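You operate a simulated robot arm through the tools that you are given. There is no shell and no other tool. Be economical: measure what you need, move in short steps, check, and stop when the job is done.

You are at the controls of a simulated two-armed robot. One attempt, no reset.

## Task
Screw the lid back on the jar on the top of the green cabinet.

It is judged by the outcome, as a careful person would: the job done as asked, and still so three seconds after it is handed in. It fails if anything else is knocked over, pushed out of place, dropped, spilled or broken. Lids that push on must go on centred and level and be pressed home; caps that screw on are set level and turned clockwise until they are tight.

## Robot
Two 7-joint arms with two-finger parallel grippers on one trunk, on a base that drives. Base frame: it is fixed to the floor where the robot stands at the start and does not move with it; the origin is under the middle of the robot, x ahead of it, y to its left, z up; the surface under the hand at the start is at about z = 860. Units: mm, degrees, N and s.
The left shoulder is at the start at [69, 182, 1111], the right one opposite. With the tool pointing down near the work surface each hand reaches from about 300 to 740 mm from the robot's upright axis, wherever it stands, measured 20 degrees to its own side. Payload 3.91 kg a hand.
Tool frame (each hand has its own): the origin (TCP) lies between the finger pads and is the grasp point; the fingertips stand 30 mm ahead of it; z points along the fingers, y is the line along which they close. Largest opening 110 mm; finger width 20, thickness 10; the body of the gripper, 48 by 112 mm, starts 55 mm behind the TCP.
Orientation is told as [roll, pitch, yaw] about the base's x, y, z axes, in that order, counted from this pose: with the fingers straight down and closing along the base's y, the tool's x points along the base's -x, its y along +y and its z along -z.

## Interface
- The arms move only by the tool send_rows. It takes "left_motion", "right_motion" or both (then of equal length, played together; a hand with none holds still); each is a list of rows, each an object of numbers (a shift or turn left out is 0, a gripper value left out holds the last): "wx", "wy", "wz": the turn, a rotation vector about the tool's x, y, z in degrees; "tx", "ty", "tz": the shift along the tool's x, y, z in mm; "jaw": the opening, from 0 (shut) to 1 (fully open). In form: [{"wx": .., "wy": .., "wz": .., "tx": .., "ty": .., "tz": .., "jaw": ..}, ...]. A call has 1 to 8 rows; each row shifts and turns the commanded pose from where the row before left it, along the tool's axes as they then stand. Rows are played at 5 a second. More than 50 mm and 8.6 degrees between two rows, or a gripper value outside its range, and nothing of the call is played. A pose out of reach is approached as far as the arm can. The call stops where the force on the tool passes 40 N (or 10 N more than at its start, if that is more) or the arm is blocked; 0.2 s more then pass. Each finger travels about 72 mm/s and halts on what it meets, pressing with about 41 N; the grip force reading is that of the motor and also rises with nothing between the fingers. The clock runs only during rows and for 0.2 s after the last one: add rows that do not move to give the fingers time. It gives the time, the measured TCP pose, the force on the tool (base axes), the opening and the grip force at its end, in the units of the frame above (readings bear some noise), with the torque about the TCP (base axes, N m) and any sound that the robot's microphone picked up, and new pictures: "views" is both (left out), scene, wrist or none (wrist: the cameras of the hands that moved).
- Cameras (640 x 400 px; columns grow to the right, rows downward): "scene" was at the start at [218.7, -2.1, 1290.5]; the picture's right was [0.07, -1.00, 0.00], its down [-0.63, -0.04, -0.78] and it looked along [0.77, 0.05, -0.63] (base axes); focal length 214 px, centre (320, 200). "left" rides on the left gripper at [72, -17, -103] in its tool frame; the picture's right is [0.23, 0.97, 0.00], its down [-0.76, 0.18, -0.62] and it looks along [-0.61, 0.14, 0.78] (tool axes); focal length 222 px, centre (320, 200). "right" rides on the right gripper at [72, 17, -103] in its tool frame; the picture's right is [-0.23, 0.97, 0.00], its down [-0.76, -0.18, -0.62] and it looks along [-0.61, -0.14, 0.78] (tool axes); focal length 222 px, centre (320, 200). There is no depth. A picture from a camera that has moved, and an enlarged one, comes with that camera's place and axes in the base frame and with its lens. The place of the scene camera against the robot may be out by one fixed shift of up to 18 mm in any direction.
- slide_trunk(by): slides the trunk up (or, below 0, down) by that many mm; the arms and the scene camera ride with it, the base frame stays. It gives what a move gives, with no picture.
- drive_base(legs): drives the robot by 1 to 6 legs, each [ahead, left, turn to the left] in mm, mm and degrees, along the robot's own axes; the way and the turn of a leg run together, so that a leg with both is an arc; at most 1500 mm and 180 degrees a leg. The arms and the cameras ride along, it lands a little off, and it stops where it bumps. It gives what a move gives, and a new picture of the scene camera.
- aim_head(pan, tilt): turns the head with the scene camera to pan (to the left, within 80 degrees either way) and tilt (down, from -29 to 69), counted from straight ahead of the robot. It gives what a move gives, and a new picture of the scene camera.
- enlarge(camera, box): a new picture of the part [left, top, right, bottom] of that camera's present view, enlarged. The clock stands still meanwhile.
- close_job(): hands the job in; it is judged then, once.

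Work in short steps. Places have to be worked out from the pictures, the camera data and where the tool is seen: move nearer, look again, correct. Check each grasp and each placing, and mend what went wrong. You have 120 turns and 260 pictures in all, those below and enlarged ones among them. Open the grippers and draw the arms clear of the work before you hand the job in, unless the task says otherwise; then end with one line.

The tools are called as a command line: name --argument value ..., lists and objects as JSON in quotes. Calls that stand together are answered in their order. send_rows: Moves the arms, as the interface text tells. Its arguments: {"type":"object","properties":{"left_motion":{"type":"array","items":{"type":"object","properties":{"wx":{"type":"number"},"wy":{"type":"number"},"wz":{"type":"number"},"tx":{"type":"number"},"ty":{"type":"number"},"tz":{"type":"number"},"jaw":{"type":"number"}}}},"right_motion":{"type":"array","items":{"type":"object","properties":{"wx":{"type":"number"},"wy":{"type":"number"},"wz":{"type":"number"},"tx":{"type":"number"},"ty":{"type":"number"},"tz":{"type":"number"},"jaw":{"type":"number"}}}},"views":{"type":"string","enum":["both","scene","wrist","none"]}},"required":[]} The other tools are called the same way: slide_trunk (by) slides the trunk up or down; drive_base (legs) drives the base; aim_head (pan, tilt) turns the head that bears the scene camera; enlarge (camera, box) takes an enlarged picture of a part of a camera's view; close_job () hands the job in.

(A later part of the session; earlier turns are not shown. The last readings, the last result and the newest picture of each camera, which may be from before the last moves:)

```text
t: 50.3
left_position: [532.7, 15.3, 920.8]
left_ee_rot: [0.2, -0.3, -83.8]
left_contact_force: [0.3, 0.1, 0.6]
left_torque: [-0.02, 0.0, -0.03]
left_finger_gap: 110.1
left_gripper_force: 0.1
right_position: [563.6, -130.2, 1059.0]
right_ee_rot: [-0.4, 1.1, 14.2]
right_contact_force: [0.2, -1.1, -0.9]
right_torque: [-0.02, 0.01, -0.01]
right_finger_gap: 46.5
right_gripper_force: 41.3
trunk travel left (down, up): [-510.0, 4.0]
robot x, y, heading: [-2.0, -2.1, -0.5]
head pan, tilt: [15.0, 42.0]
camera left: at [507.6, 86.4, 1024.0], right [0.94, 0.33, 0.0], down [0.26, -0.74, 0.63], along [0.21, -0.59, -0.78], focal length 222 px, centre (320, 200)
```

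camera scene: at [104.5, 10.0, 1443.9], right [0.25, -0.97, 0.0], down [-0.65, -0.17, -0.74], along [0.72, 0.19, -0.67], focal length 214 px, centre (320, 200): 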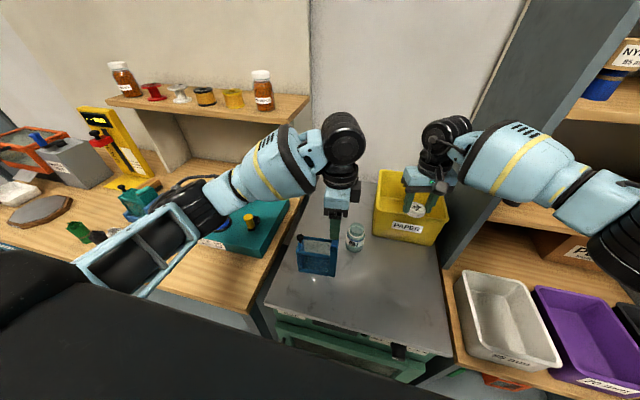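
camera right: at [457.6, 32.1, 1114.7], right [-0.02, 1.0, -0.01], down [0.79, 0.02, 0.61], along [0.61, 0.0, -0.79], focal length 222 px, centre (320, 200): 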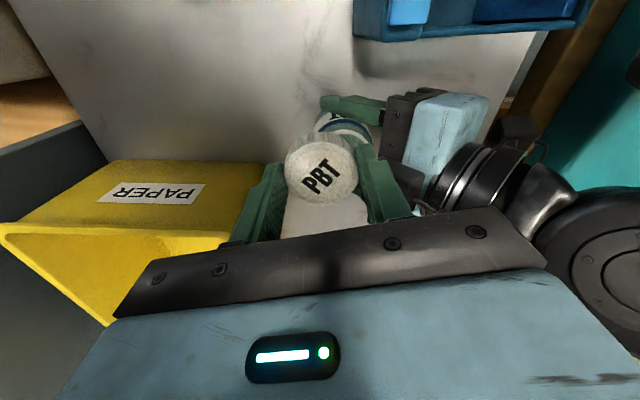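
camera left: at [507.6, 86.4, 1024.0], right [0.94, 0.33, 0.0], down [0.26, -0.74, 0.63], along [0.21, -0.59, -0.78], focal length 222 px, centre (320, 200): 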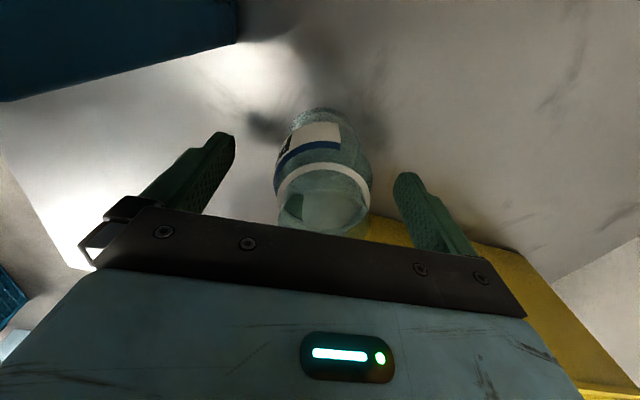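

The jar is between the fingers, centred. I close, lift 12 mm, and carry it to about (520, -45).

send_rows --left_motion '[{"jaw": 0.65}, {"jaw": 0.52}, {"jaw": 0.43}, {"jaw": 0.4}, {}, {"tz": -12}]' --views "none"

send_rows --left_motion '[{"tx": -20, "ty": -6.5}, {"tx": -20, "ty": -6.5}, {"tx": -19, "ty": -6}, {}]' --views "both"

```text
t: 51.7
left_position: [533.0, 17.9, 934.8]
left_ee_rot: [0.1, -0.2, -83.7]
left_contact_force: [0.2, 0.1, -2.0]
left_torque: [-0.01, 0.03, 0.01]
left_finger_gap: 56.7
left_gripper_force: 40.9
right_position: [563.2, -130.4, 1058.9]
right_ee_rot: [-0.4, 1.2, 14.2]
right_contact_force: [0.6, -0.5, -1.0]
right_torque: [-0.05, 0.0, 0.0]
right_finger_gap: 46.4
right_gripper_force: 40.4
trunk travel left (down, up): [-510.0, 4.0]
robot x, y, heading: [-4.6, -3.6, -0.4]
head pan, tilt: [15.0, 42.0]
```

```text
t: 52.7
left_position: [522.3, -44.0, 933.6]
left_ee_rot: [0.0, -0.2, -83.7]
left_contact_force: [0.0, -0.4, -2.1]
left_torque: [0.02, -0.01, -0.05]
left_finger_gap: 56.7
left_gripper_force: 40.6
right_position: [564.1, -131.1, 1059.5]
right_ee_rot: [-0.5, 1.2, 14.2]
right_contact_force: [-0.3, 0.1, -0.2]
right_torque: [-0.01, 0.0, 0.02]
right_finger_gap: 46.3
right_gripper_force: 40.8
trunk travel left (down, up): [-510.0, 4.0]
robot x, y, heading: [-1.1, -2.1, -0.3]
head pan, tilt: [15.0, 42.0]
camera scene: at [105.0, 10.5, 1443.8], right [0.25, -0.97, 0.0], down [-0.65, -0.17, -0.74], along [0.72, 0.19, -0.67], focal length 214 px, centre (320, 200)
camera left: at [497.7, 25.7, 1036.6], right [0.94, 0.33, 0.0], down [0.26, -0.74, 0.63], along [0.21, -0.59, -0.78], focal length 222 px, centre (320, 200)
```

scene: 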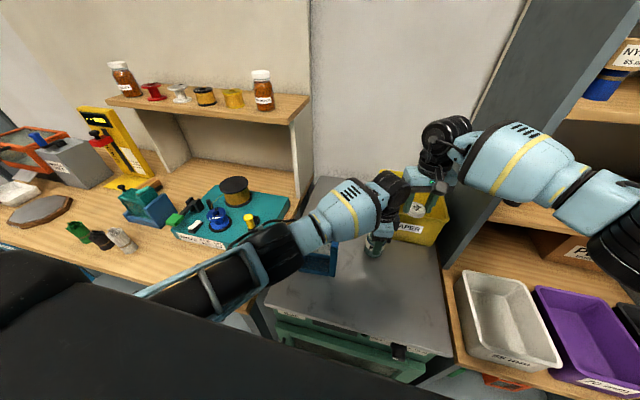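
left: 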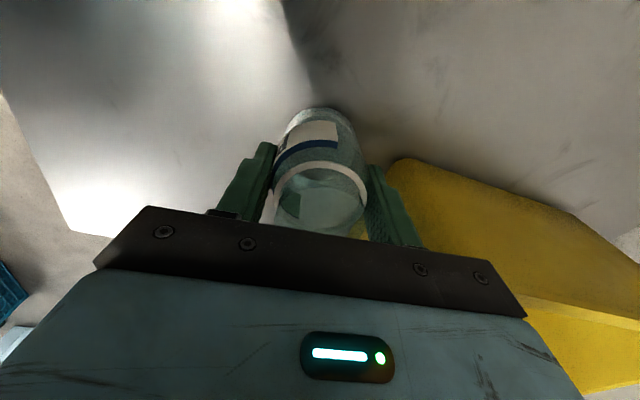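

I set the jar down here, release, and rise clear of it.

send_rows --left_motion '[{"tz": 8}, {"tz": 4.3}, {}, {"jaw": 0.65}, {"jaw": 0.8}, {"tz": -40}, {"tz": -45}, {"tz": -40}]' --views "both"

enlarge --camera "scene" --box '[290, 170, 450, 300]'

```text
t: 54.6
left_position: [519.5, -38.3, 1030.7]
left_ee_rot: [-0.8, 0.7, -83.3]
left_contact_force: [0.6, -0.8, -1.2]
left_torque: [0.06, 0.01, 0.02]
left_finger_gap: 88.2
left_gripper_force: 0.1
right_position: [564.6, -125.1, 1069.8]
right_ee_rot: [0.4, 0.5, 14.5]
right_contact_force: [-1.0, -0.3, 1.3]
right_torque: [0.03, 0.02, -0.06]
right_finger_gap: 46.5
right_gripper_force: 40.8
trunk travel left (down, up): [-510.0, 4.0]
robot x, y, heading: [0.8, -2.9, -0.4]
head pan, tilt: [15.0, 42.0]
stopped in row 8 (left hand): the force on the tool passed its limit at 56 N (the readings are from after the stop); the commanded pose is now the measured one
camera scene: at [104.5, 10.4, 1443.8], right [0.25, -0.97, 0.0], down [-0.65, -0.17, -0.74], along [0.72, 0.19, -0.67], focal length 214 px, centre (320, 200)
camera left: at [496.4, 30.1, 1135.5], right [0.94, 0.34, -0.01], down [0.28, -0.74, 0.61], along [0.2, -0.58, -0.79], focal length 222 px, centre (320, 200)
```

scene: 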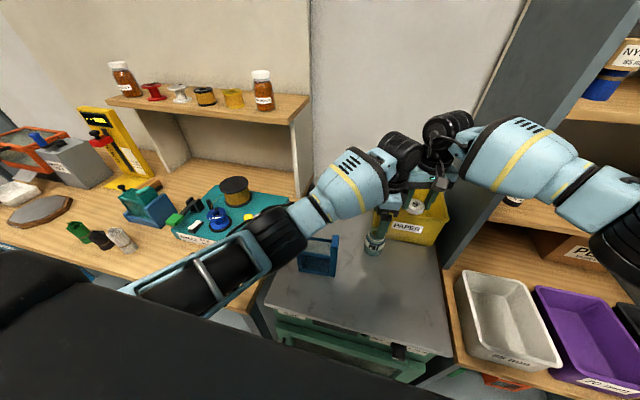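
left: 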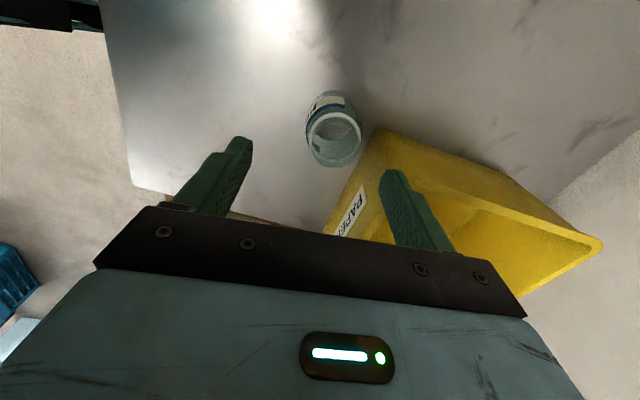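

```text
3.08 times, centred on (370, 235) of scene
camera zoom: at [104.5, 10.4, 1443.8], right [0.25, -0.97, 0.0], down [-0.65, -0.17, -0.74], along [0.72, 0.19, -0.67], focal length 660 px, centre (166, 92)
```

zoom: 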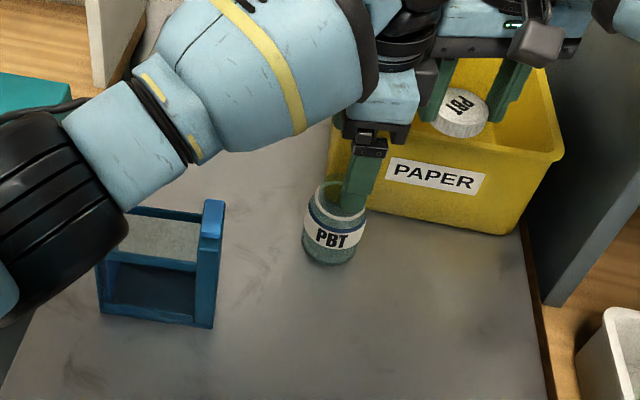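

The left hand brushed the right gripper on the way up. The jar stands fine and the lid is still held. I separate the hands: right toward -y, left toward +y.

send_rows --right_motion '[{"ty": -25}, {"ty": -30}, {"tx": 25}, {"tx": 35}, {"tx": 30}, {}]' --left_motion '[{}, {"tx": 20}, {"tx": 30}, {"tx": 20, "tz": -30}, {"tz": -40}, {}]' --views "both"

enlarge --camera "scene" --box '[290, 170, 450, 300]'

```text
t: 56.0
left_position: [513.4, 30.3, 1100.4]
left_ee_rot: [-0.9, 0.8, -83.4]
left_contact_force: [1.1, -0.3, -0.5]
left_torque: [-0.03, -0.04, 0.02]
left_finger_gap: 88.0
left_gripper_force: 0.1
right_position: [490.4, -202.2, 1069.2]
right_ee_rot: [0.4, 0.4, 14.5]
right_contact_force: [-0.1, 0.6, 0.2]
right_torque: [-0.02, 0.02, 0.02]
right_finger_gap: 46.6
right_gripper_force: 41.2
trunk travel left (down, up): [-510.0, 4.0]
robot x, y, heading: [0.5, -1.7, -0.6]
head pan, tilt: [15.0, 42.0]
camera scene: at [105.6, 10.7, 1443.7], right [0.25, -0.97, 0.0], down [-0.65, -0.17, -0.74], along [0.72, 0.19, -0.67], focal length 214 px, centre (320, 200)
camera right: at [418.4, -204.5, 1173.4], right [-0.02, 1.0, 0.0], down [0.79, 0.02, 0.62], along [0.62, 0.02, -0.79], focal length 222 px, centre (320, 200)
camera left: at [490.3, 98.7, 1205.2], right [0.94, 0.34, -0.01], down [0.28, -0.74, 0.61], along [0.2, -0.58, -0.79], focal length 222 px, centre (320, 200)
```

scene: 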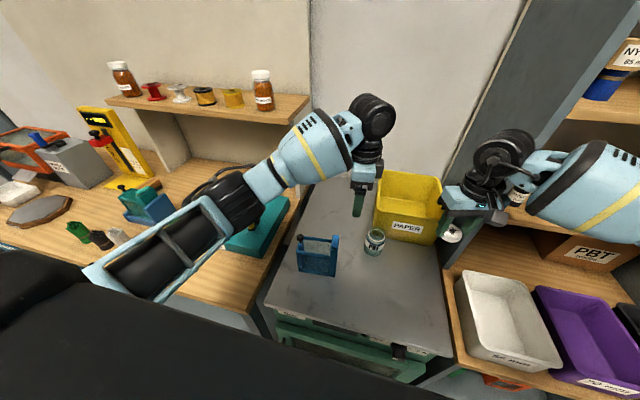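
right: 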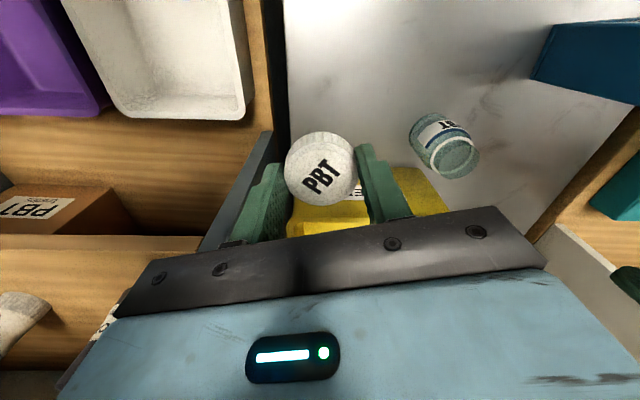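
left: 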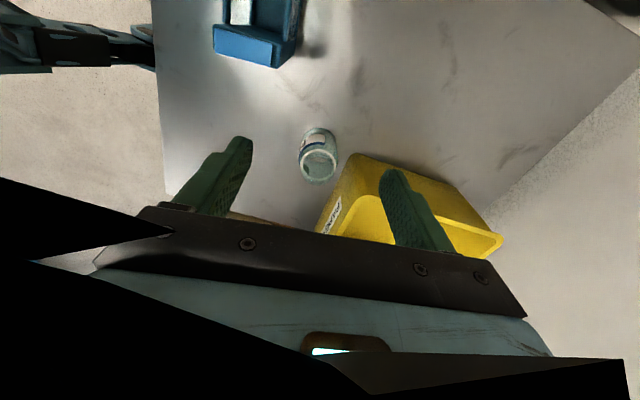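

```text
3.08 times, centred on (370, 235) of scene
camera zoom: at [105.6, 10.7, 1443.7], right [0.25, -0.97, 0.0], down [-0.65, -0.17, -0.74], along [0.72, 0.19, -0.67], focal length 660 px, centre (166, 92)
```

zoom: 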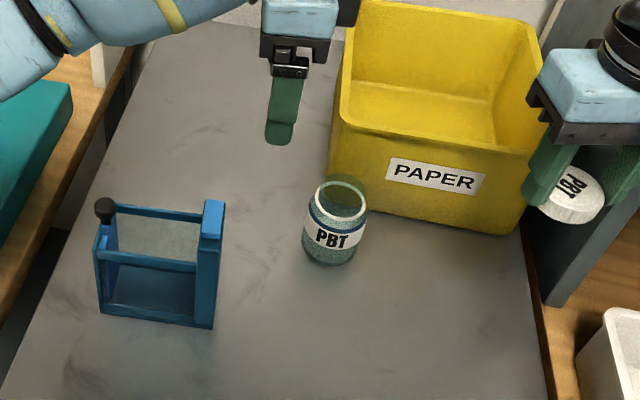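

Everything is in order: fixture and box in place, jar free at about (521, -44). Now I bring the left hand back toward the robot and yaw it to face forward.

send_rows --left_motion '[{"tx": -5, "ty": -38}, {"tx": -6, "ty": -38}, {"tx": -6, "ty": -38}, {"wz": -8.4}, {"wz": -8.4}, {"wz": -8.4}, {"wz": -8.4}, {"wz": -8.4}]' --views "none"

send_rows --left_motion '[{"wz": -8.4}, {"wz": -8.4}, {"wz": -8.4}, {"wz": -8.4}, {"wz": -8}, {"wy": -8.4}, {"wy": -8.4}, {"wy": -8.4}]' --views "scene"

```text
t: 57.8
left_position: [402.9, -0.5, 1103.5]
left_ee_rot: [-0.2, 1.1, -41.0]
left_contact_force: [0.1, 0.5, 0.2]
left_torque: [-0.01, -0.03, 0.01]
left_finger_gap: 88.0
left_gripper_force: 0.1
right_position: [491.2, -203.7, 1069.3]
right_ee_rot: [0.3, 0.3, 14.5]
right_contact_force: [0.3, 0.3, -0.1]
right_torque: [0.02, 0.01, 0.0]
right_finger_gap: 46.7
right_gripper_force: 41.0
trunk travel left (down, up): [-510.0, 4.0]
robot x, y, heading: [2.3, -2.1, -0.5]
head pan, tilt: [15.0, 42.0]
```

```text
t: 59.6
left_position: [402.7, -1.5, 1103.8]
left_ee_rot: [0.7, -24.4, 0.2]
left_contact_force: [0.0, -0.3, -0.1]
left_torque: [-0.01, 0.0, 0.02]
left_finger_gap: 88.0
left_gripper_force: 0.1
right_position: [491.6, -202.6, 1069.8]
right_ee_rot: [0.4, 0.4, 14.5]
right_contact_force: [0.3, 0.5, 0.2]
right_torque: [0.01, -0.01, -0.01]
right_finger_gap: 46.5
right_gripper_force: 40.8
trunk travel left (down, up): [-510.0, 4.0]
robot x, y, heading: [-2.2, -4.3, -0.2]
head pan, tilt: [15.0, 42.0]
camera scene: at [104.5, 10.1, 1443.9], right [0.25, -0.97, 0.0], down [-0.65, -0.17, -0.74], along [0.72, 0.19, -0.67], focal length 214 px, centre (320, 200)
```

scene: 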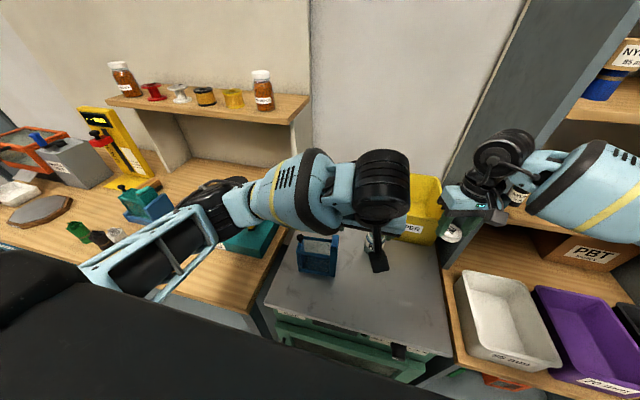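

The forward yaw works. I finish pitching to -60° and shift to y ≈ -44, staying high.

send_rows --left_motion '[{"wy": -8.5, "ty": -11}, {"wy": -8.5, "ty": -11}, {"wy": -8.5, "ty": -11}, {"wy": -8.5, "ty": -10}, {"wy": -1.6}, {}]' --views "both"

```text
t: 61.0
left_position: [403.0, -43.6, 1104.4]
left_ee_rot: [1.3, -59.9, -0.9]
left_contact_force: [-0.7, -0.2, 0.0]
left_torque: [-0.01, -0.02, 0.02]
left_finger_gap: 87.8
left_gripper_force: 0.0
right_position: [492.4, -203.3, 1069.6]
right_ee_rot: [0.3, 0.4, 14.5]
right_contact_force: [0.0, 0.0, -0.3]
right_torque: [0.01, -0.01, 0.02]
right_finger_gap: 46.5
right_gripper_force: 40.6
trunk travel left (down, up): [-510.0, 4.0]
robot x, y, heading: [-1.1, -3.6, -0.5]
head pan, tilt: [15.0, 42.0]
camera scene: at [104.7, 9.9, 1443.9], right [0.25, -0.97, 0.0], down [-0.65, -0.17, -0.74], along [0.72, 0.19, -0.67], focal length 214 px, centre (320, 200)
camera left: at [276.6, -61.3, 1092.5], right [-0.12, 0.98, -0.18], down [-0.16, 0.17, 0.97], along [0.98, 0.15, 0.14], focal length 222 px, centre (320, 200)
```

scene: 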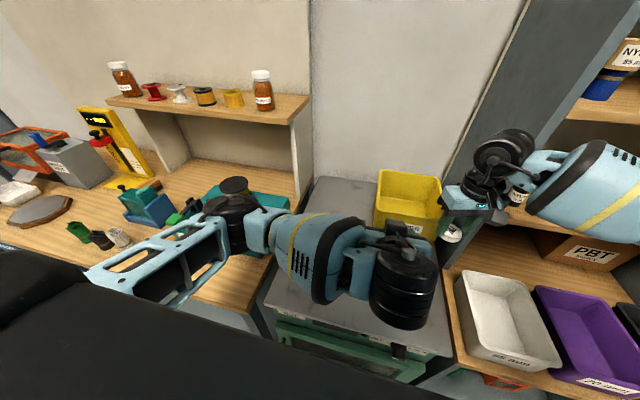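
left: 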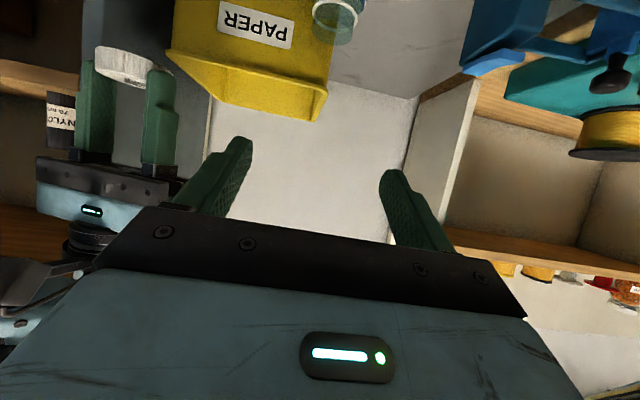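

The wrist now sits well in front of the fixture. I lower the left hand to the pre-grasp pose at about (409, -44, 958) and check the view of the jar.

send_rows --left_motion '[{"tx": 31, "tz": 19}, {"tx": 31, "tz": 19}, {"tx": 31, "tz": 20}, {"tx": 30, "tz": 20}, {}]' --views "both"

```text
t: 62.2
left_position: [409.3, -40.8, 957.6]
left_ee_rot: [1.5, -60.0, -1.0]
left_contact_force: [-0.3, 0.4, 0.1]
left_torque: [0.02, 0.01, 0.04]
left_finger_gap: 87.7
left_gripper_force: 0.1
right_position: [492.1, -204.1, 1069.7]
right_ee_rot: [0.3, 0.4, 14.5]
right_contact_force: [0.3, 0.1, 0.5]
right_torque: [0.0, 0.02, 0.0]
right_finger_gap: 46.4
right_gripper_force: 40.6
trunk travel left (down, up): [-510.0, 4.0]
robot x, y, heading: [0.8, -3.2, -0.5]
head pan, tilt: [15.0, 42.0]
camera scene: at [104.9, 9.9, 1443.9], right [0.25, -0.97, 0.0], down [-0.65, -0.17, -0.74], along [0.72, 0.19, -0.67], focal length 214 px, centre (320, 200)
camera left: at [282.6, -58.1, 947.1], right [-0.12, 0.98, -0.18], down [-0.16, 0.16, 0.97], along [0.98, 0.15, 0.14], focal length 222 px, centre (320, 200)
```

scene: 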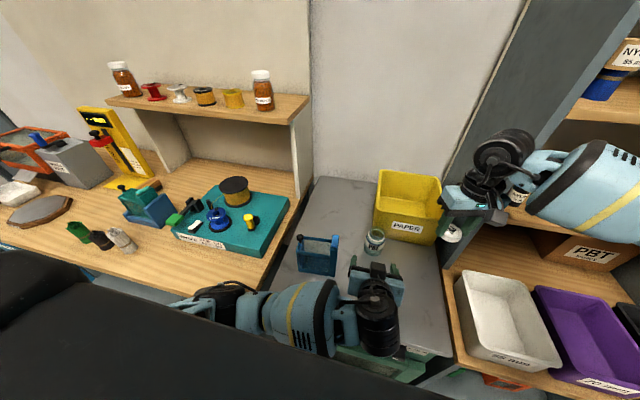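
left: 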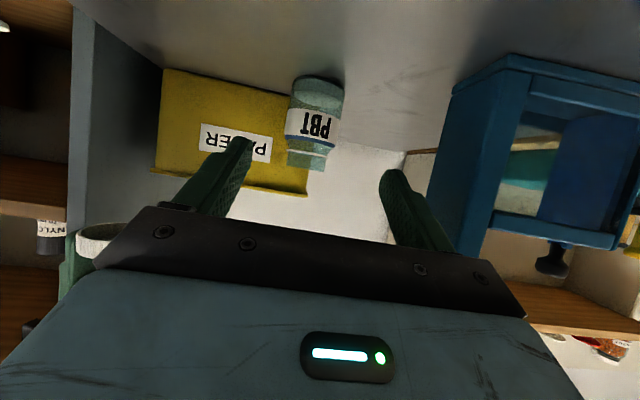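

The jar is well framed: computed at (522, -42), and the approach line passes through it. I advance ~107 mm so the fingertips straddle the jar body.

send_rows --left_motion '[{"tz": 30}, {"tz": 30}, {"tz": 27}, {"tz": 20}, {}]' --views "both"

enlarge --camera "scene" --box '[290, 200, 450, 320]'

```text
t: 63.4
left_position: [502.9, -39.4, 904.3]
left_ee_rot: [1.5, -59.8, -0.8]
left_contact_force: [-0.8, 0.0, -0.1]
left_torque: [0.0, 0.0, 0.0]
left_finger_gap: 88.0
left_gripper_force: 0.2
right_position: [490.6, -204.2, 1068.4]
right_ee_rot: [0.5, 0.4, 14.5]
right_contact_force: [-0.5, -0.2, -0.5]
right_torque: [-0.01, -0.02, -0.02]
right_finger_gap: 46.4
right_gripper_force: 41.1
trunk travel left (down, up): [-510.0, 4.0]
robot x, y, heading: [-0.9, -5.1, -0.3]
head pan, tilt: [15.0, 42.0]
camera scene: at [104.5, 10.1, 1443.9], right [0.25, -0.97, 0.0], down [-0.65, -0.17, -0.74], along [0.72, 0.19, -0.67], focal length 214 px, centre (320, 200)
camera left: at [375.5, -57.2, 893.9], right [-0.12, 0.98, -0.18], down [-0.16, 0.16, 0.97], along [0.98, 0.15, 0.14], focal length 222 px, centre (320, 200)
```

scene: 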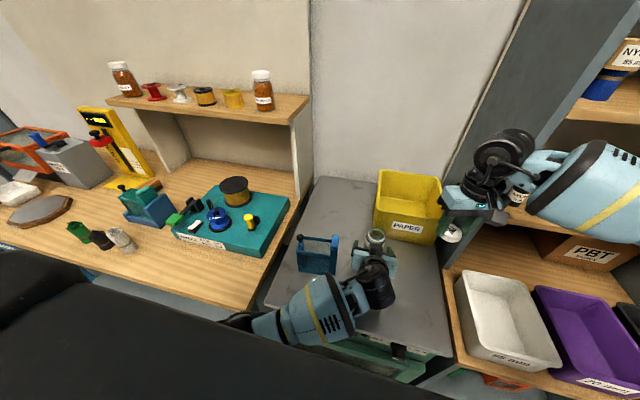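
left: 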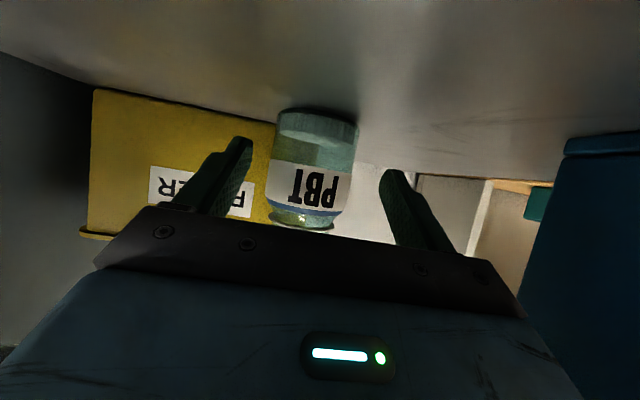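

```text
3.33 times, centred on (370, 260) of scene
camera zoom: at [104.5, 10.1, 1443.9], right [0.25, -0.97, 0.0], down [-0.65, -0.17, -0.74], along [0.72, 0.19, -0.67], focal length 715 px, centre (153, 0)
```

zoom: 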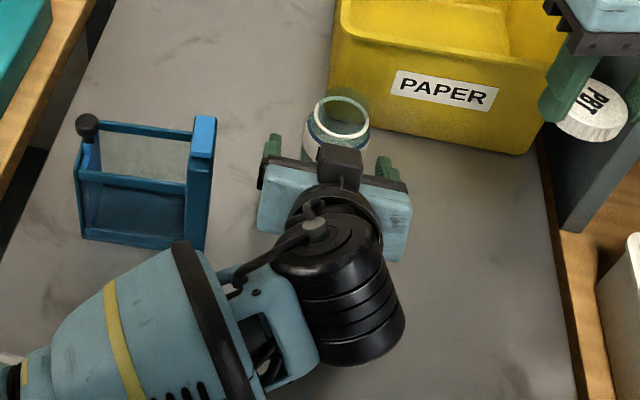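

The jar is a bit farther ahead and ~4 mm to the right of centre. I move 9 mm forward (level) and 4 mm toward -y, then close.

send_rows --left_motion '[{"ty": -4}, {"tz": 7.8, "tx": -4.5}, {}, {"jaw": 0.64}, {"jaw": 0.54}, {"jaw": 0.46}, {"jaw": 0.4}, {}]' --views "both"

enlarge --camera "scene" --box '[330, 200, 430, 275]'

```text
t: 65.2
left_position: [510.8, -43.2, 904.3]
left_ee_rot: [1.4, -59.9, -0.9]
left_contact_force: [-0.1, 0.2, -0.4]
left_torque: [-0.01, -0.01, -0.02]
left_finger_gap: 56.8
left_gripper_force: 40.9
right_position: [490.6, -202.5, 1069.6]
right_ee_rot: [0.4, 0.4, 14.5]
right_contact_force: [0.9, 0.7, -0.1]
right_torque: [-0.01, -0.01, 0.0]
right_finger_gap: 46.1
right_gripper_force: 40.5
trunk travel left (down, up): [-510.0, 4.0]
robot x, y, heading: [2.1, -4.0, -0.6]
head pan, tilt: [15.0, 42.0]
camera scene: at [104.8, 10.0, 1443.9], right [0.25, -0.97, 0.0], down [-0.65, -0.17, -0.74], along [0.72, 0.19, -0.67], focal length 214 px, centre (320, 200)
camera left: at [384.8, -61.2, 892.6], right [-0.12, 0.98, -0.18], down [-0.16, 0.16, 0.97], along [0.98, 0.15, 0.13], focal length 222 px, centre (320, 200)
```

scene: 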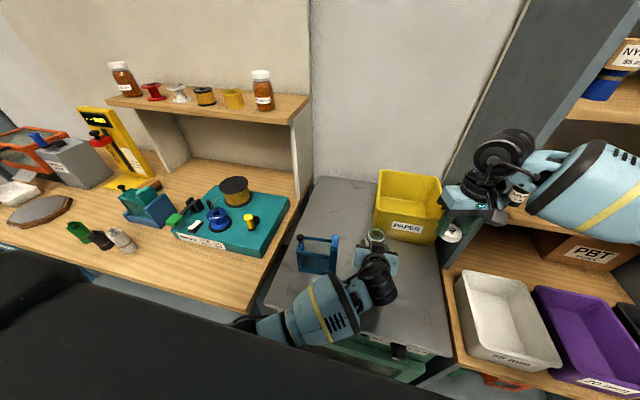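
left: 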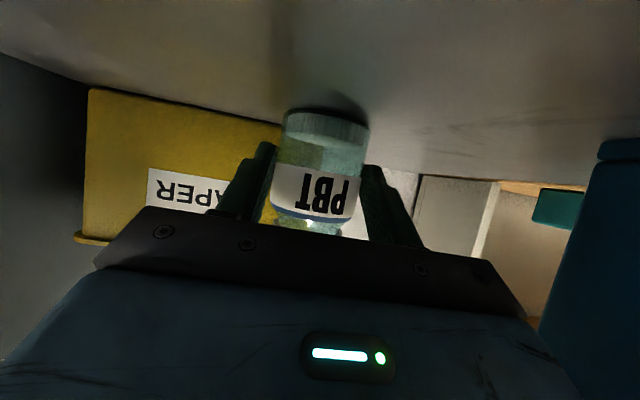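

```text
5.33 times, centred on (380, 238) of scene
camera zoom: at [104.8, 10.0, 1443.9], right [0.25, -0.97, 0.0], down [-0.65, -0.17, -0.74], along [0.72, 0.19, -0.67], focal length 1144 px, centre (0, 0)
```

zoom: 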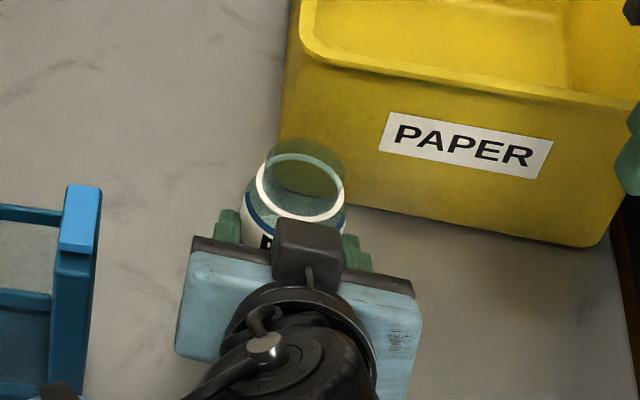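

The jar is held firmly from the front, level and on the surface at about (528, -43). I turn the right hand to yaw ≈ 38° and bring the lid over the jar, still high.

send_rows --right_motion '[{"wz": -8}, {"wz": -8}, {"wz": -7.5}, {"tx": -30, "ty": 24}, {"tx": -30, "ty": 24}, {"tx": -30, "ty": 24}, {"tx": -30, "ty": 24}, {}]' --views "both"

enlarge --camera "right" --box '[200, 80, 440, 230]'

enlarge --camera "scene" --box '[320, 180, 440, 270]'

```text
t: 67.0
left_position: [511.5, -43.0, 903.1]
left_ee_rot: [1.5, -59.9, -1.0]
left_contact_force: [0.2, 0.5, 0.6]
left_torque: [-0.05, 0.01, 0.0]
left_finger_gap: 56.5
left_gripper_force: 41.1
right_position: [527.2, -53.2, 1069.4]
right_ee_rot: [0.5, 0.1, 37.9]
right_contact_force: [0.0, -0.4, 0.5]
right_torque: [0.0, -0.02, -0.03]
right_finger_gap: 46.4
right_gripper_force: 41.0
trunk travel left (down, up): [-510.0, 4.0]
robot x, y, heading: [-1.9, -3.1, -0.6]
head pan, tilt: [15.0, 42.0]
camera scene: at [104.5, 9.3, 1443.9], right [0.25, -0.97, 0.0], down [-0.65, -0.17, -0.74], along [0.72, 0.19, -0.67], focal length 214 px, centre (320, 200)
camera right: at [460.8, -85.3, 1174.5], right [-0.42, 0.91, 0.01], down [0.71, 0.33, 0.62], along [0.56, 0.27, -0.78], focal length 222 px, centre (320, 200)
```

scene: 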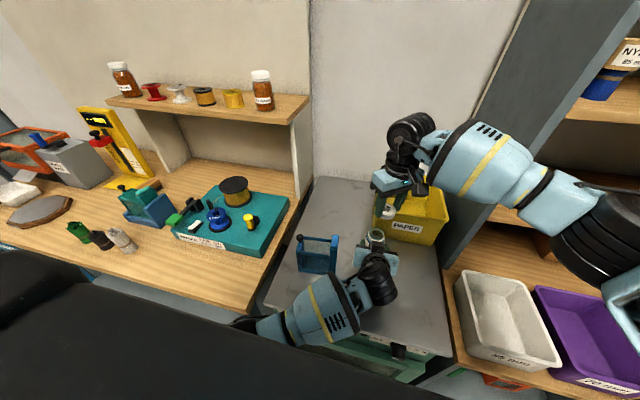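
right: 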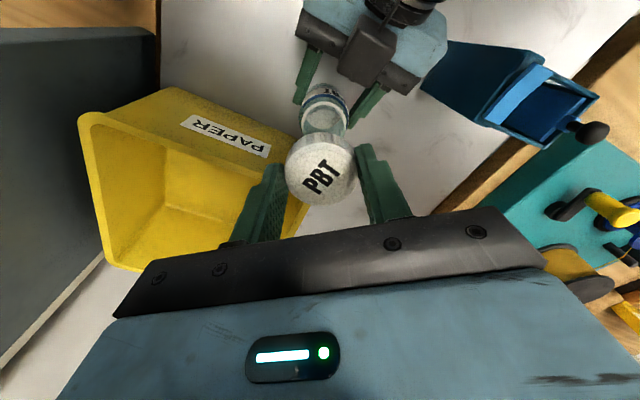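

```text
2.67 times, centred on (320, 155) of right
camera zoom: at [460.8, -85.3, 1174.5], right [-0.42, 0.91, 0.01], down [0.71, 0.33, 0.62], along [0.56, 0.27, -0.78], focal length 592 px, centre (320, 320)
```

zoom: 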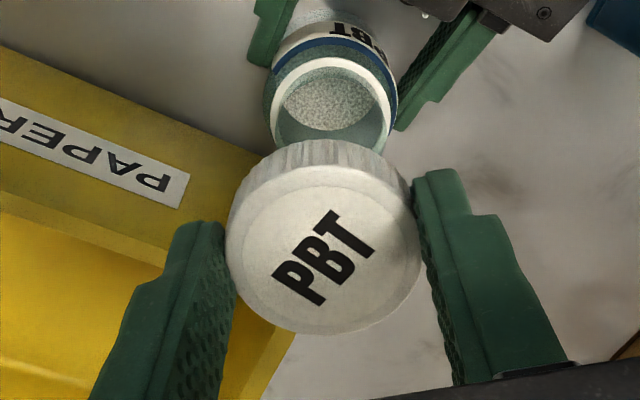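

```text
4.44 times, centred on (380, 225) of scene
camera zoom: at [104.5, 9.3, 1443.9], right [0.25, -0.97, 0.0], down [-0.65, -0.17, -0.74], along [0.72, 0.19, -0.67], focal length 953 px, centre (53, 89)
```

zoom: 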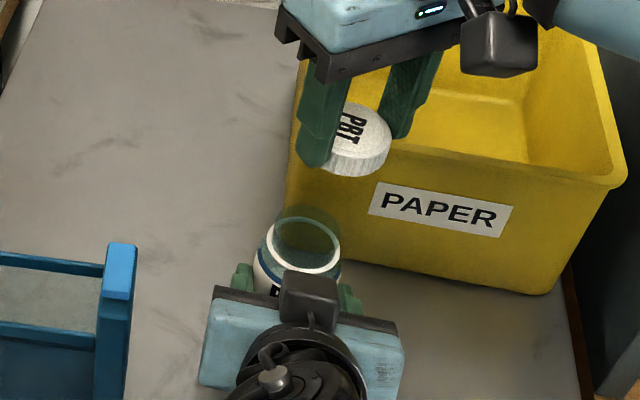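

The right view shows the jar mouth just ahead of the lid. I compute the jar axis at about (533.5, -44), consistent with the left grip. I correct by about (6, 9) mm and lower to TCP z ≈ 1008.

send_rows --right_motion '[{"tx": -10.6, "ty": 3.4}, {"tz": 30}, {"tz": 31}, {}]' --views "both"

enlarge --camera "right" --box '[200, 80, 440, 230]'

enlarge --camera "scene" --box '[330, 195, 430, 270]'

```text
t: 68.0
left_position: [510.7, -42.7, 903.8]
left_ee_rot: [1.4, -60.0, -0.8]
left_contact_force: [0.7, -0.3, 1.0]
left_torque: [-0.07, -0.04, 0.0]
left_finger_gap: 56.7
left_gripper_force: 41.3
right_position: [534.2, -43.1, 1010.1]
right_ee_rot: [0.5, 0.1, 38.0]
right_contact_force: [0.1, -0.4, 0.4]
right_torque: [0.01, -0.03, -0.02]
right_finger_gap: 46.6
right_gripper_force: 40.5
trunk travel left (down, up): [-510.0, 4.0]
robot x, y, heading: [2.1, -2.7, -0.5]
head pan, tilt: [15.0, 42.0]
camera scene: at [104.7, 10.0, 1443.9], right [0.25, -0.97, 0.0], down [-0.65, -0.17, -0.74], along [0.72, 0.19, -0.67], focal length 214 px, centre (320, 200)
camera right: at [467.4, -74.7, 1113.9], right [-0.42, 0.91, 0.01], down [0.71, 0.33, 0.62], along [0.56, 0.27, -0.78], focal length 222 px, centre (320, 200)
```

scene: 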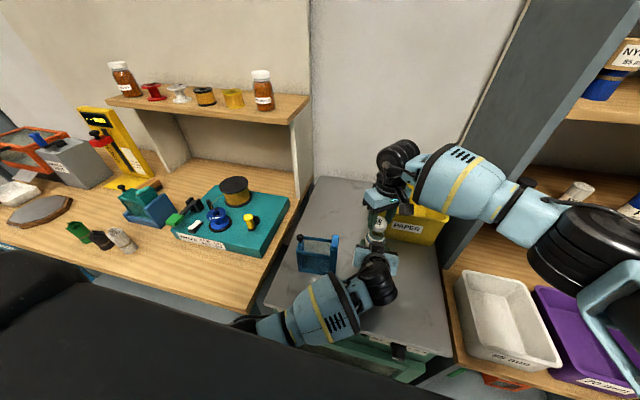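
right: 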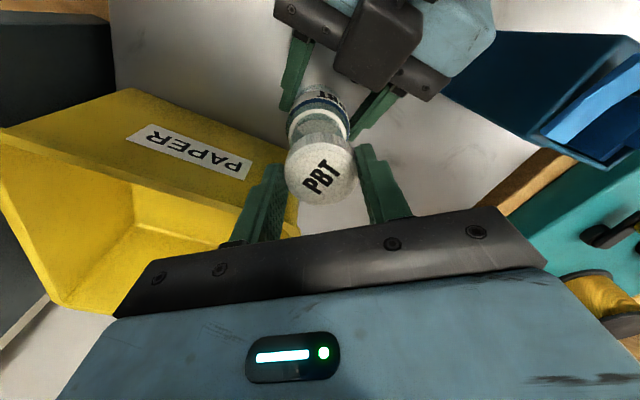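

```text
2.67 times, centred on (320, 155) of right
camera zoom: at [467.4, -74.7, 1113.9], right [-0.42, 0.91, 0.01], down [0.71, 0.33, 0.62], along [0.56, 0.27, -0.78], focal length 592 px, centre (320, 320)
```

zoom: 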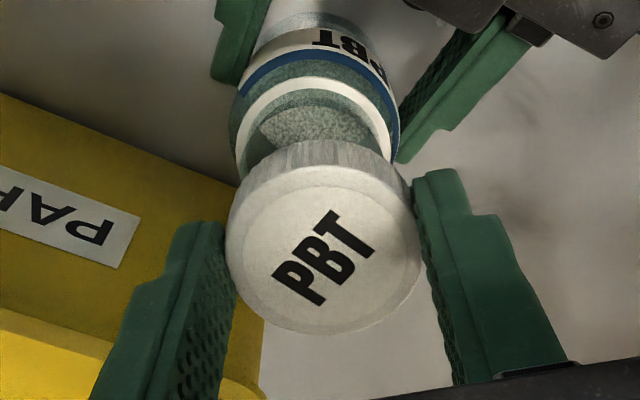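

```text
5.33 times, centred on (380, 232) of scene
camera zoom: at [104.7, 10.0, 1443.9], right [0.25, -0.97, 0.0], down [-0.65, -0.17, -0.74], along [0.72, 0.19, -0.67], focal length 1144 px, centre (0, 27)
```

zoom: 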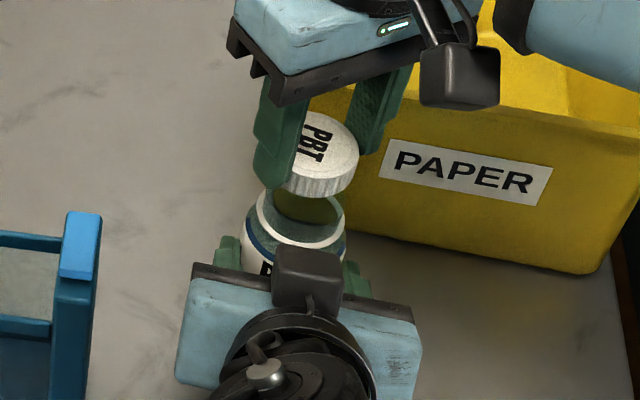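

The lid is nearly over the mouth, with a residual of about -1.5 mm along tool y. I trim and lower to TCP z ≈ 992 (lid rim ~957) for a finer look.

send_rows --right_motion '[{"tx": -0.7, "ty": -1.5}, {"tz": 9}, {"tz": 9}, {}]' --views "none"

enlarge --camera "right" --box '[240, 80, 400, 180]'

enlarge --camera "scene" --box '[350, 210, 410, 250]'

enlarge --camera "left" --box '[220, 90, 420, 240]'

```text
t: 69.0
left_position: [511.2, -43.1, 902.4]
left_ee_rot: [1.4, -59.9, -1.0]
left_contact_force: [0.5, -0.3, 1.0]
left_torque: [-0.05, -0.06, 0.01]
left_finger_gap: 56.6
left_gripper_force: 40.7
right_position: [533.9, -44.1, 989.9]
right_ee_rot: [0.6, 0.2, 37.9]
right_contact_force: [-0.3, 0.0, -0.2]
right_torque: [-0.03, 0.03, 0.04]
right_finger_gap: 46.5
right_gripper_force: 41.5
trunk travel left (down, up): [-510.0, 4.0]
robot x, y, heading: [0.9, -3.1, -0.5]
head pan, tilt: [15.0, 42.0]
```

```text
4.00 times, centred on (320, 130) of right
camera zoom: at [467.6, -75.6, 1095.2], right [-0.42, 0.91, 0.01], down [0.71, 0.33, 0.62], along [0.56, 0.27, -0.79], focal length 888 px, centre (320, 480)
```

zoom: 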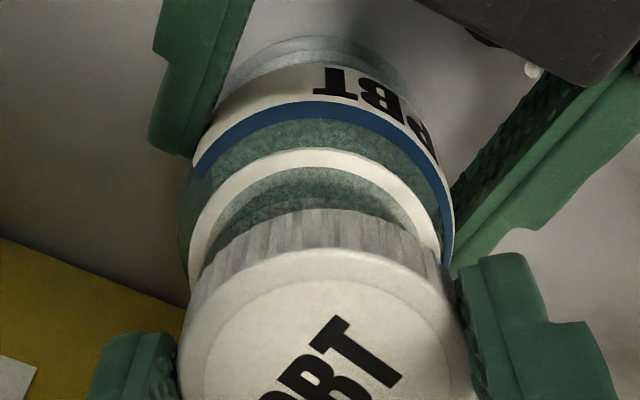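

```text
10.00 times, centred on (380, 230) of scene
camera zoom: at [104.7, 10.0, 1443.9], right [0.25, -0.97, 0.0], down [-0.65, -0.17, -0.74], along [0.72, 0.19, -0.67], focal length 2145 px, centre (-280, -100)
```

zoom: 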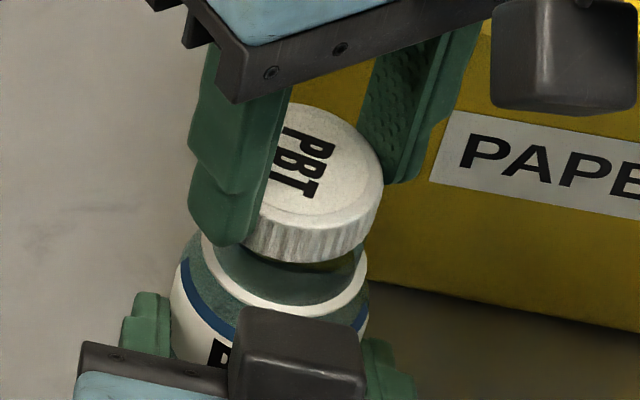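

```text
2.67 times, centred on (320, 165) of left
camera zoom: at [384.7, -61.1, 892.7], right [-0.12, 0.98, -0.18], down [-0.16, 0.16, 0.97], along [0.98, 0.15, 0.14], focal length 592 px, centre (320, 293)
```

zoom: 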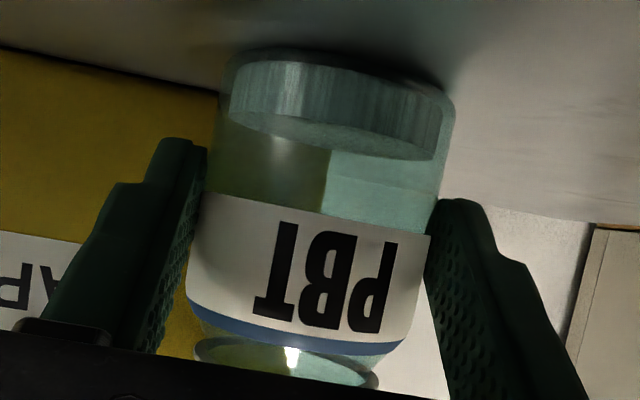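

Comparing lid and collar centres in both views, the lid should shift ~2 mm in tool +x and ~1.7 mm in tool -y, i.e. mainly toward -y. I apply that and look again.

send_rows --right_motion '[{"tx": 2, "ty": -1.7}, {}]' --views "none"

enlarge --camera "right" --box '[240, 80, 400, 180]'

enlarge --camera "scene" --box '[350, 210, 410, 250]'

```text
t: 69.6
left_position: [510.9, -43.5, 903.3]
left_ee_rot: [1.4, -60.0, -0.9]
left_contact_force: [0.5, -0.4, 1.8]
left_torque: [-0.06, -0.06, 0.03]
left_finger_gap: 56.7
left_gripper_force: 41.7
right_position: [533.4, -47.1, 990.6]
right_ee_rot: [0.4, 0.2, 38.0]
right_contact_force: [-1.0, 0.1, 0.2]
right_torque: [0.01, 0.0, 0.0]
right_finger_gap: 46.6
right_gripper_force: 40.9
trunk travel left (down, up): [-510.0, 4.0]
robot x, y, heading: [1.7, -3.4, -0.3]
head pan, tilt: [15.0, 42.0]
```

```text
4.00 times, centred on (320, 130) of right
camera zoom: at [467.3, -77.6, 1095.4], right [-0.42, 0.91, 0.01], down [0.71, 0.33, 0.62], along [0.56, 0.27, -0.79], focal length 888 px, centre (320, 480)
```

zoom: 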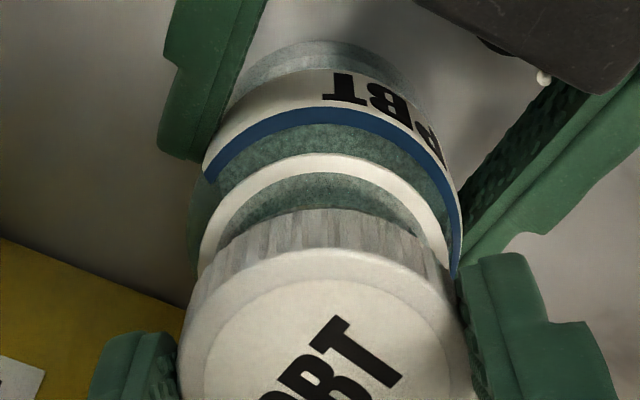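

```text
10.00 times, centred on (380, 230) of scene
camera zoom: at [104.7, 10.0, 1443.9], right [0.25, -0.97, 0.0], down [-0.65, -0.17, -0.74], along [0.72, 0.19, -0.67], focal length 2145 px, centre (-280, -100)
```

zoom: 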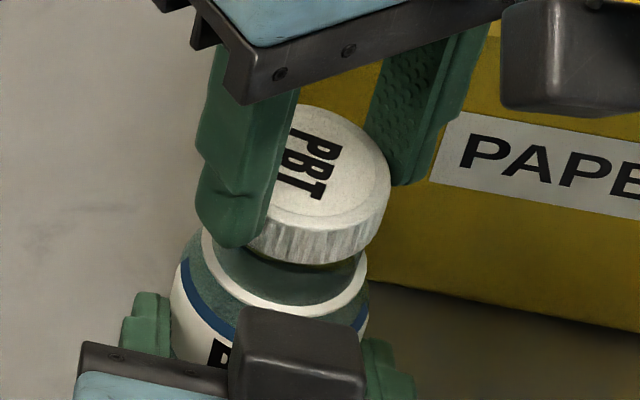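

The lid and collar are now centred in both views (324 against 324.5 in the right view). I lower in small steps and watch the force.

send_rows --right_motion '[{"tz": 2.5}, {"tz": 2.5}, {"tz": 2.5}, {"tz": 2.5}, {}]' --views "none"

enlarge --camera "scene" --box '[350, 210, 410, 250]'

enlarge --camera "right" --box '[240, 80, 400, 180]'

```text
t: 70.8
left_position: [510.5, -44.6, 903.5]
left_ee_rot: [1.5, -59.9, -1.0]
left_contact_force: [11.9, -1.9, -8.3]
left_torque: [-0.47, 0.0, 0.15]
left_finger_gap: 56.6
left_gripper_force: 41.2
right_position: [534.6, -46.2, 984.8]
right_ee_rot: [0.5, -0.1, 37.9]
right_contact_force: [-7.1, -2.2, 25.0]
right_torque: [-0.35, 0.52, -0.03]
right_finger_gap: 46.6
right_gripper_force: 41.3
trunk travel left (down, up): [-510.0, 4.0]
robot x, y, heading: [-1.2, -3.1, -0.3]
head pan, tilt: [15.0, 42.0]
```

```text
10.00 times, centred on (380, 230) of scene
camera zoom: at [103.5, 9.4, 1444.2], right [0.25, -0.97, 0.0], down [-0.65, -0.17, -0.74], along [0.72, 0.19, -0.67], focal length 2145 px, centre (-280, -100)
```

zoom: 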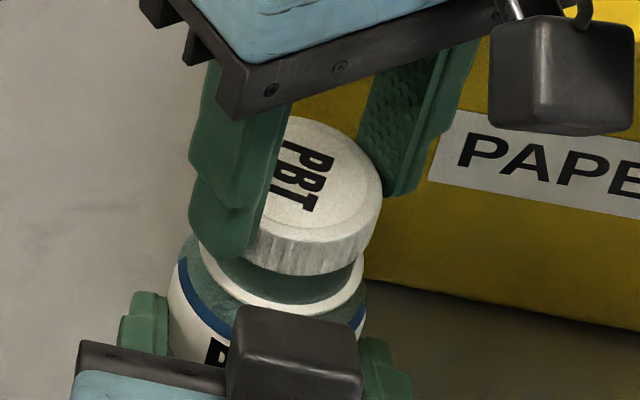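

```text
4.00 times, centred on (320, 130) of right
camera zoom: at [467.1, -77.3, 1088.8], right [-0.42, 0.91, 0.01], down [0.71, 0.32, 0.62], along [0.56, 0.27, -0.78], focal length 888 px, centre (320, 480)
```

zoom: 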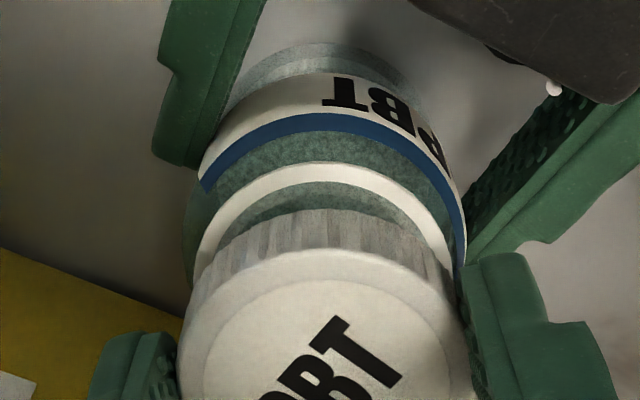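

Contact at TCP z ≈ 985 with 25 N. The torque shows the contact on the -x/-y side, so the lid sits slightly too far +x/+y. I lift 4 mm, shift ~2 mm in tool +x, and lower gently again.

send_rows --right_motion '[{"tz": -8}, {"tx": 2, "ty": -0.3}, {"tz": 2}, {"tz": 2}, {"tz": 2}, {}]' --views "none"

```text
t: 72.2
left_position: [510.0, -43.4, 903.8]
left_ee_rot: [1.4, -59.9, -0.9]
left_contact_force: [-3.1, -1.2, 2.3]
left_torque: [0.02, -0.14, -0.03]
left_finger_gap: 56.6
left_gripper_force: 40.8
right_position: [532.1, -48.6, 982.1]
right_ee_rot: [0.5, 0.1, 38.0]
right_contact_force: [1.9, 1.3, 0.1]
right_torque: [0.05, -0.06, -0.03]
right_finger_gap: 46.4
right_gripper_force: 40.9
trunk travel left (down, up): [-510.0, 4.0]
robot x, y, heading: [-1.3, -6.5, -0.2]
head pan, tilt: [15.0, 42.0]
```

The rim now slips over with no vertical force at z = 982. I lower further to find the thread.

send_rows --right_motion '[{"tx": -0.5, "tz": 1.5}, {"tz": 1.5}, {"tz": 1.5}, {}]' --views "none"

enlarge --camera "scene" --box '[350, 210, 410, 250]'

```text
t: 73.2
left_position: [510.4, -42.8, 904.0]
left_ee_rot: [1.4, -59.9, -0.9]
left_contact_force: [-0.7, -1.2, 1.7]
left_torque: [-0.12, -0.02, -0.01]
left_finger_gap: 56.5
left_gripper_force: 40.9
right_position: [533.2, -47.4, 977.5]
right_ee_rot: [0.5, 0.2, 38.0]
right_contact_force: [0.7, -0.9, 0.2]
right_torque: [-0.04, 0.02, -0.01]
right_finger_gap: 46.6
right_gripper_force: 40.8
trunk travel left (down, up): [-510.0, 4.0]
robot x, y, heading: [2.3, -5.8, -0.5]
head pan, tilt: [15.0, 42.0]
```

```text
10.00 times, centred on (380, 230) of scene
camera zoom: at [104.6, 9.9, 1443.9], right [0.25, -0.97, 0.0], down [-0.65, -0.17, -0.74], along [0.72, 0.19, -0.67], focal length 2145 px, centre (-280, -100)
```

zoom: 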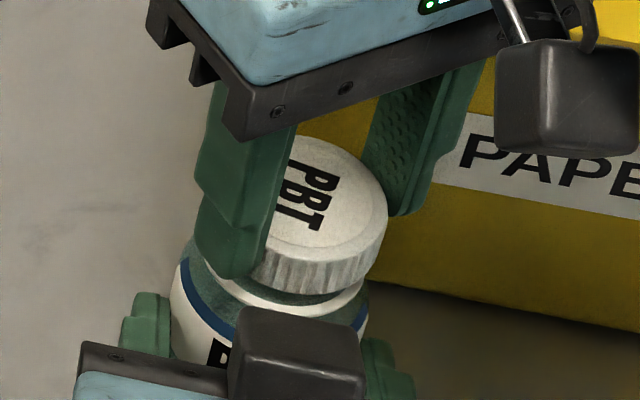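

The lid is going down over the neck freely. I continue to first resistance.

send_rows --right_motion '[{"tz": 1.5}, {"tz": 1.5}, {"tz": 1.5}, {}]' --views "none"

```text
t: 74.2
left_position: [510.1, -44.7, 904.0]
left_ee_rot: [1.5, -59.8, -0.9]
left_contact_force: [-2.6, 0.3, 2.3]
left_torque: [-0.56, 0.14, 0.07]
left_finger_gap: 56.7
left_gripper_force: 41.5
right_position: [531.8, -46.5, 974.8]
right_ee_rot: [0.6, 0.0, 37.9]
right_contact_force: [4.0, -2.1, 0.5]
right_torque: [0.42, -0.52, -0.03]
right_finger_gap: 46.7
right_gripper_force: 41.1
trunk travel left (down, up): [-510.0, 4.0]
robot x, y, heading: [-0.7, -3.4, -0.6]
head pan, tilt: [15.0, 42.0]
```

Slight resistance at z ≈ 975, where the thread should start. I turn clockwise (tool +z) with light downward feed.

send_rows --right_motion '[{"wz": 8, "tz": 0.4}, {"wz": 8, "tz": 0.3}, {"wz": 8, "tz": 0.3}, {"wz": 8, "tz": 0.3}, {"wz": 8, "tz": 0.3}, {}]' --views "none"

enlarge --camera "scene" --box '[350, 210, 410, 250]'

```text
t: 75.6
left_position: [511.3, -44.3, 904.6]
left_ee_rot: [1.3, -59.9, -1.0]
left_contact_force: [8.8, -13.4, -2.9]
left_torque: [0.5, 0.29, -0.26]
left_finger_gap: 56.6
left_gripper_force: 40.9
right_position: [532.1, -43.6, 973.9]
right_ee_rot: [0.4, 0.4, -1.9]
right_contact_force: [-6.6, 15.2, 9.4]
right_torque: [0.54, 0.22, 0.05]
right_finger_gap: 46.6
right_gripper_force: 40.8
trunk travel left (down, up): [-510.0, 4.0]
robot x, y, heading: [1.9, -1.9, -0.3]
head pan, tilt: [15.0, 42.0]
```

```text
10.00 times, centred on (380, 230) of scene
camera zoom: at [104.5, 10.4, 1443.9], right [0.25, -0.97, 0.0], down [-0.65, -0.17, -0.74], along [0.72, 0.19, -0.67], focal length 2145 px, centre (-280, -100)
```

zoom: 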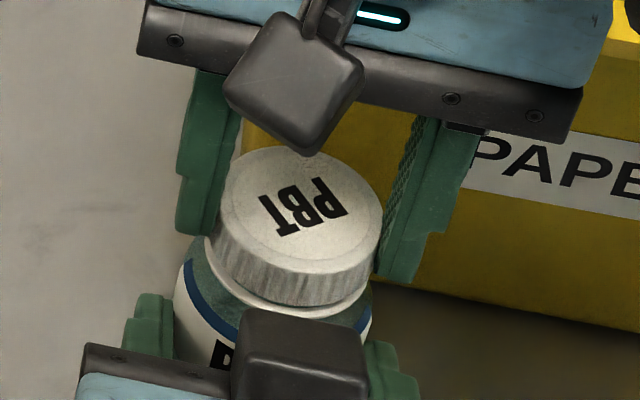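

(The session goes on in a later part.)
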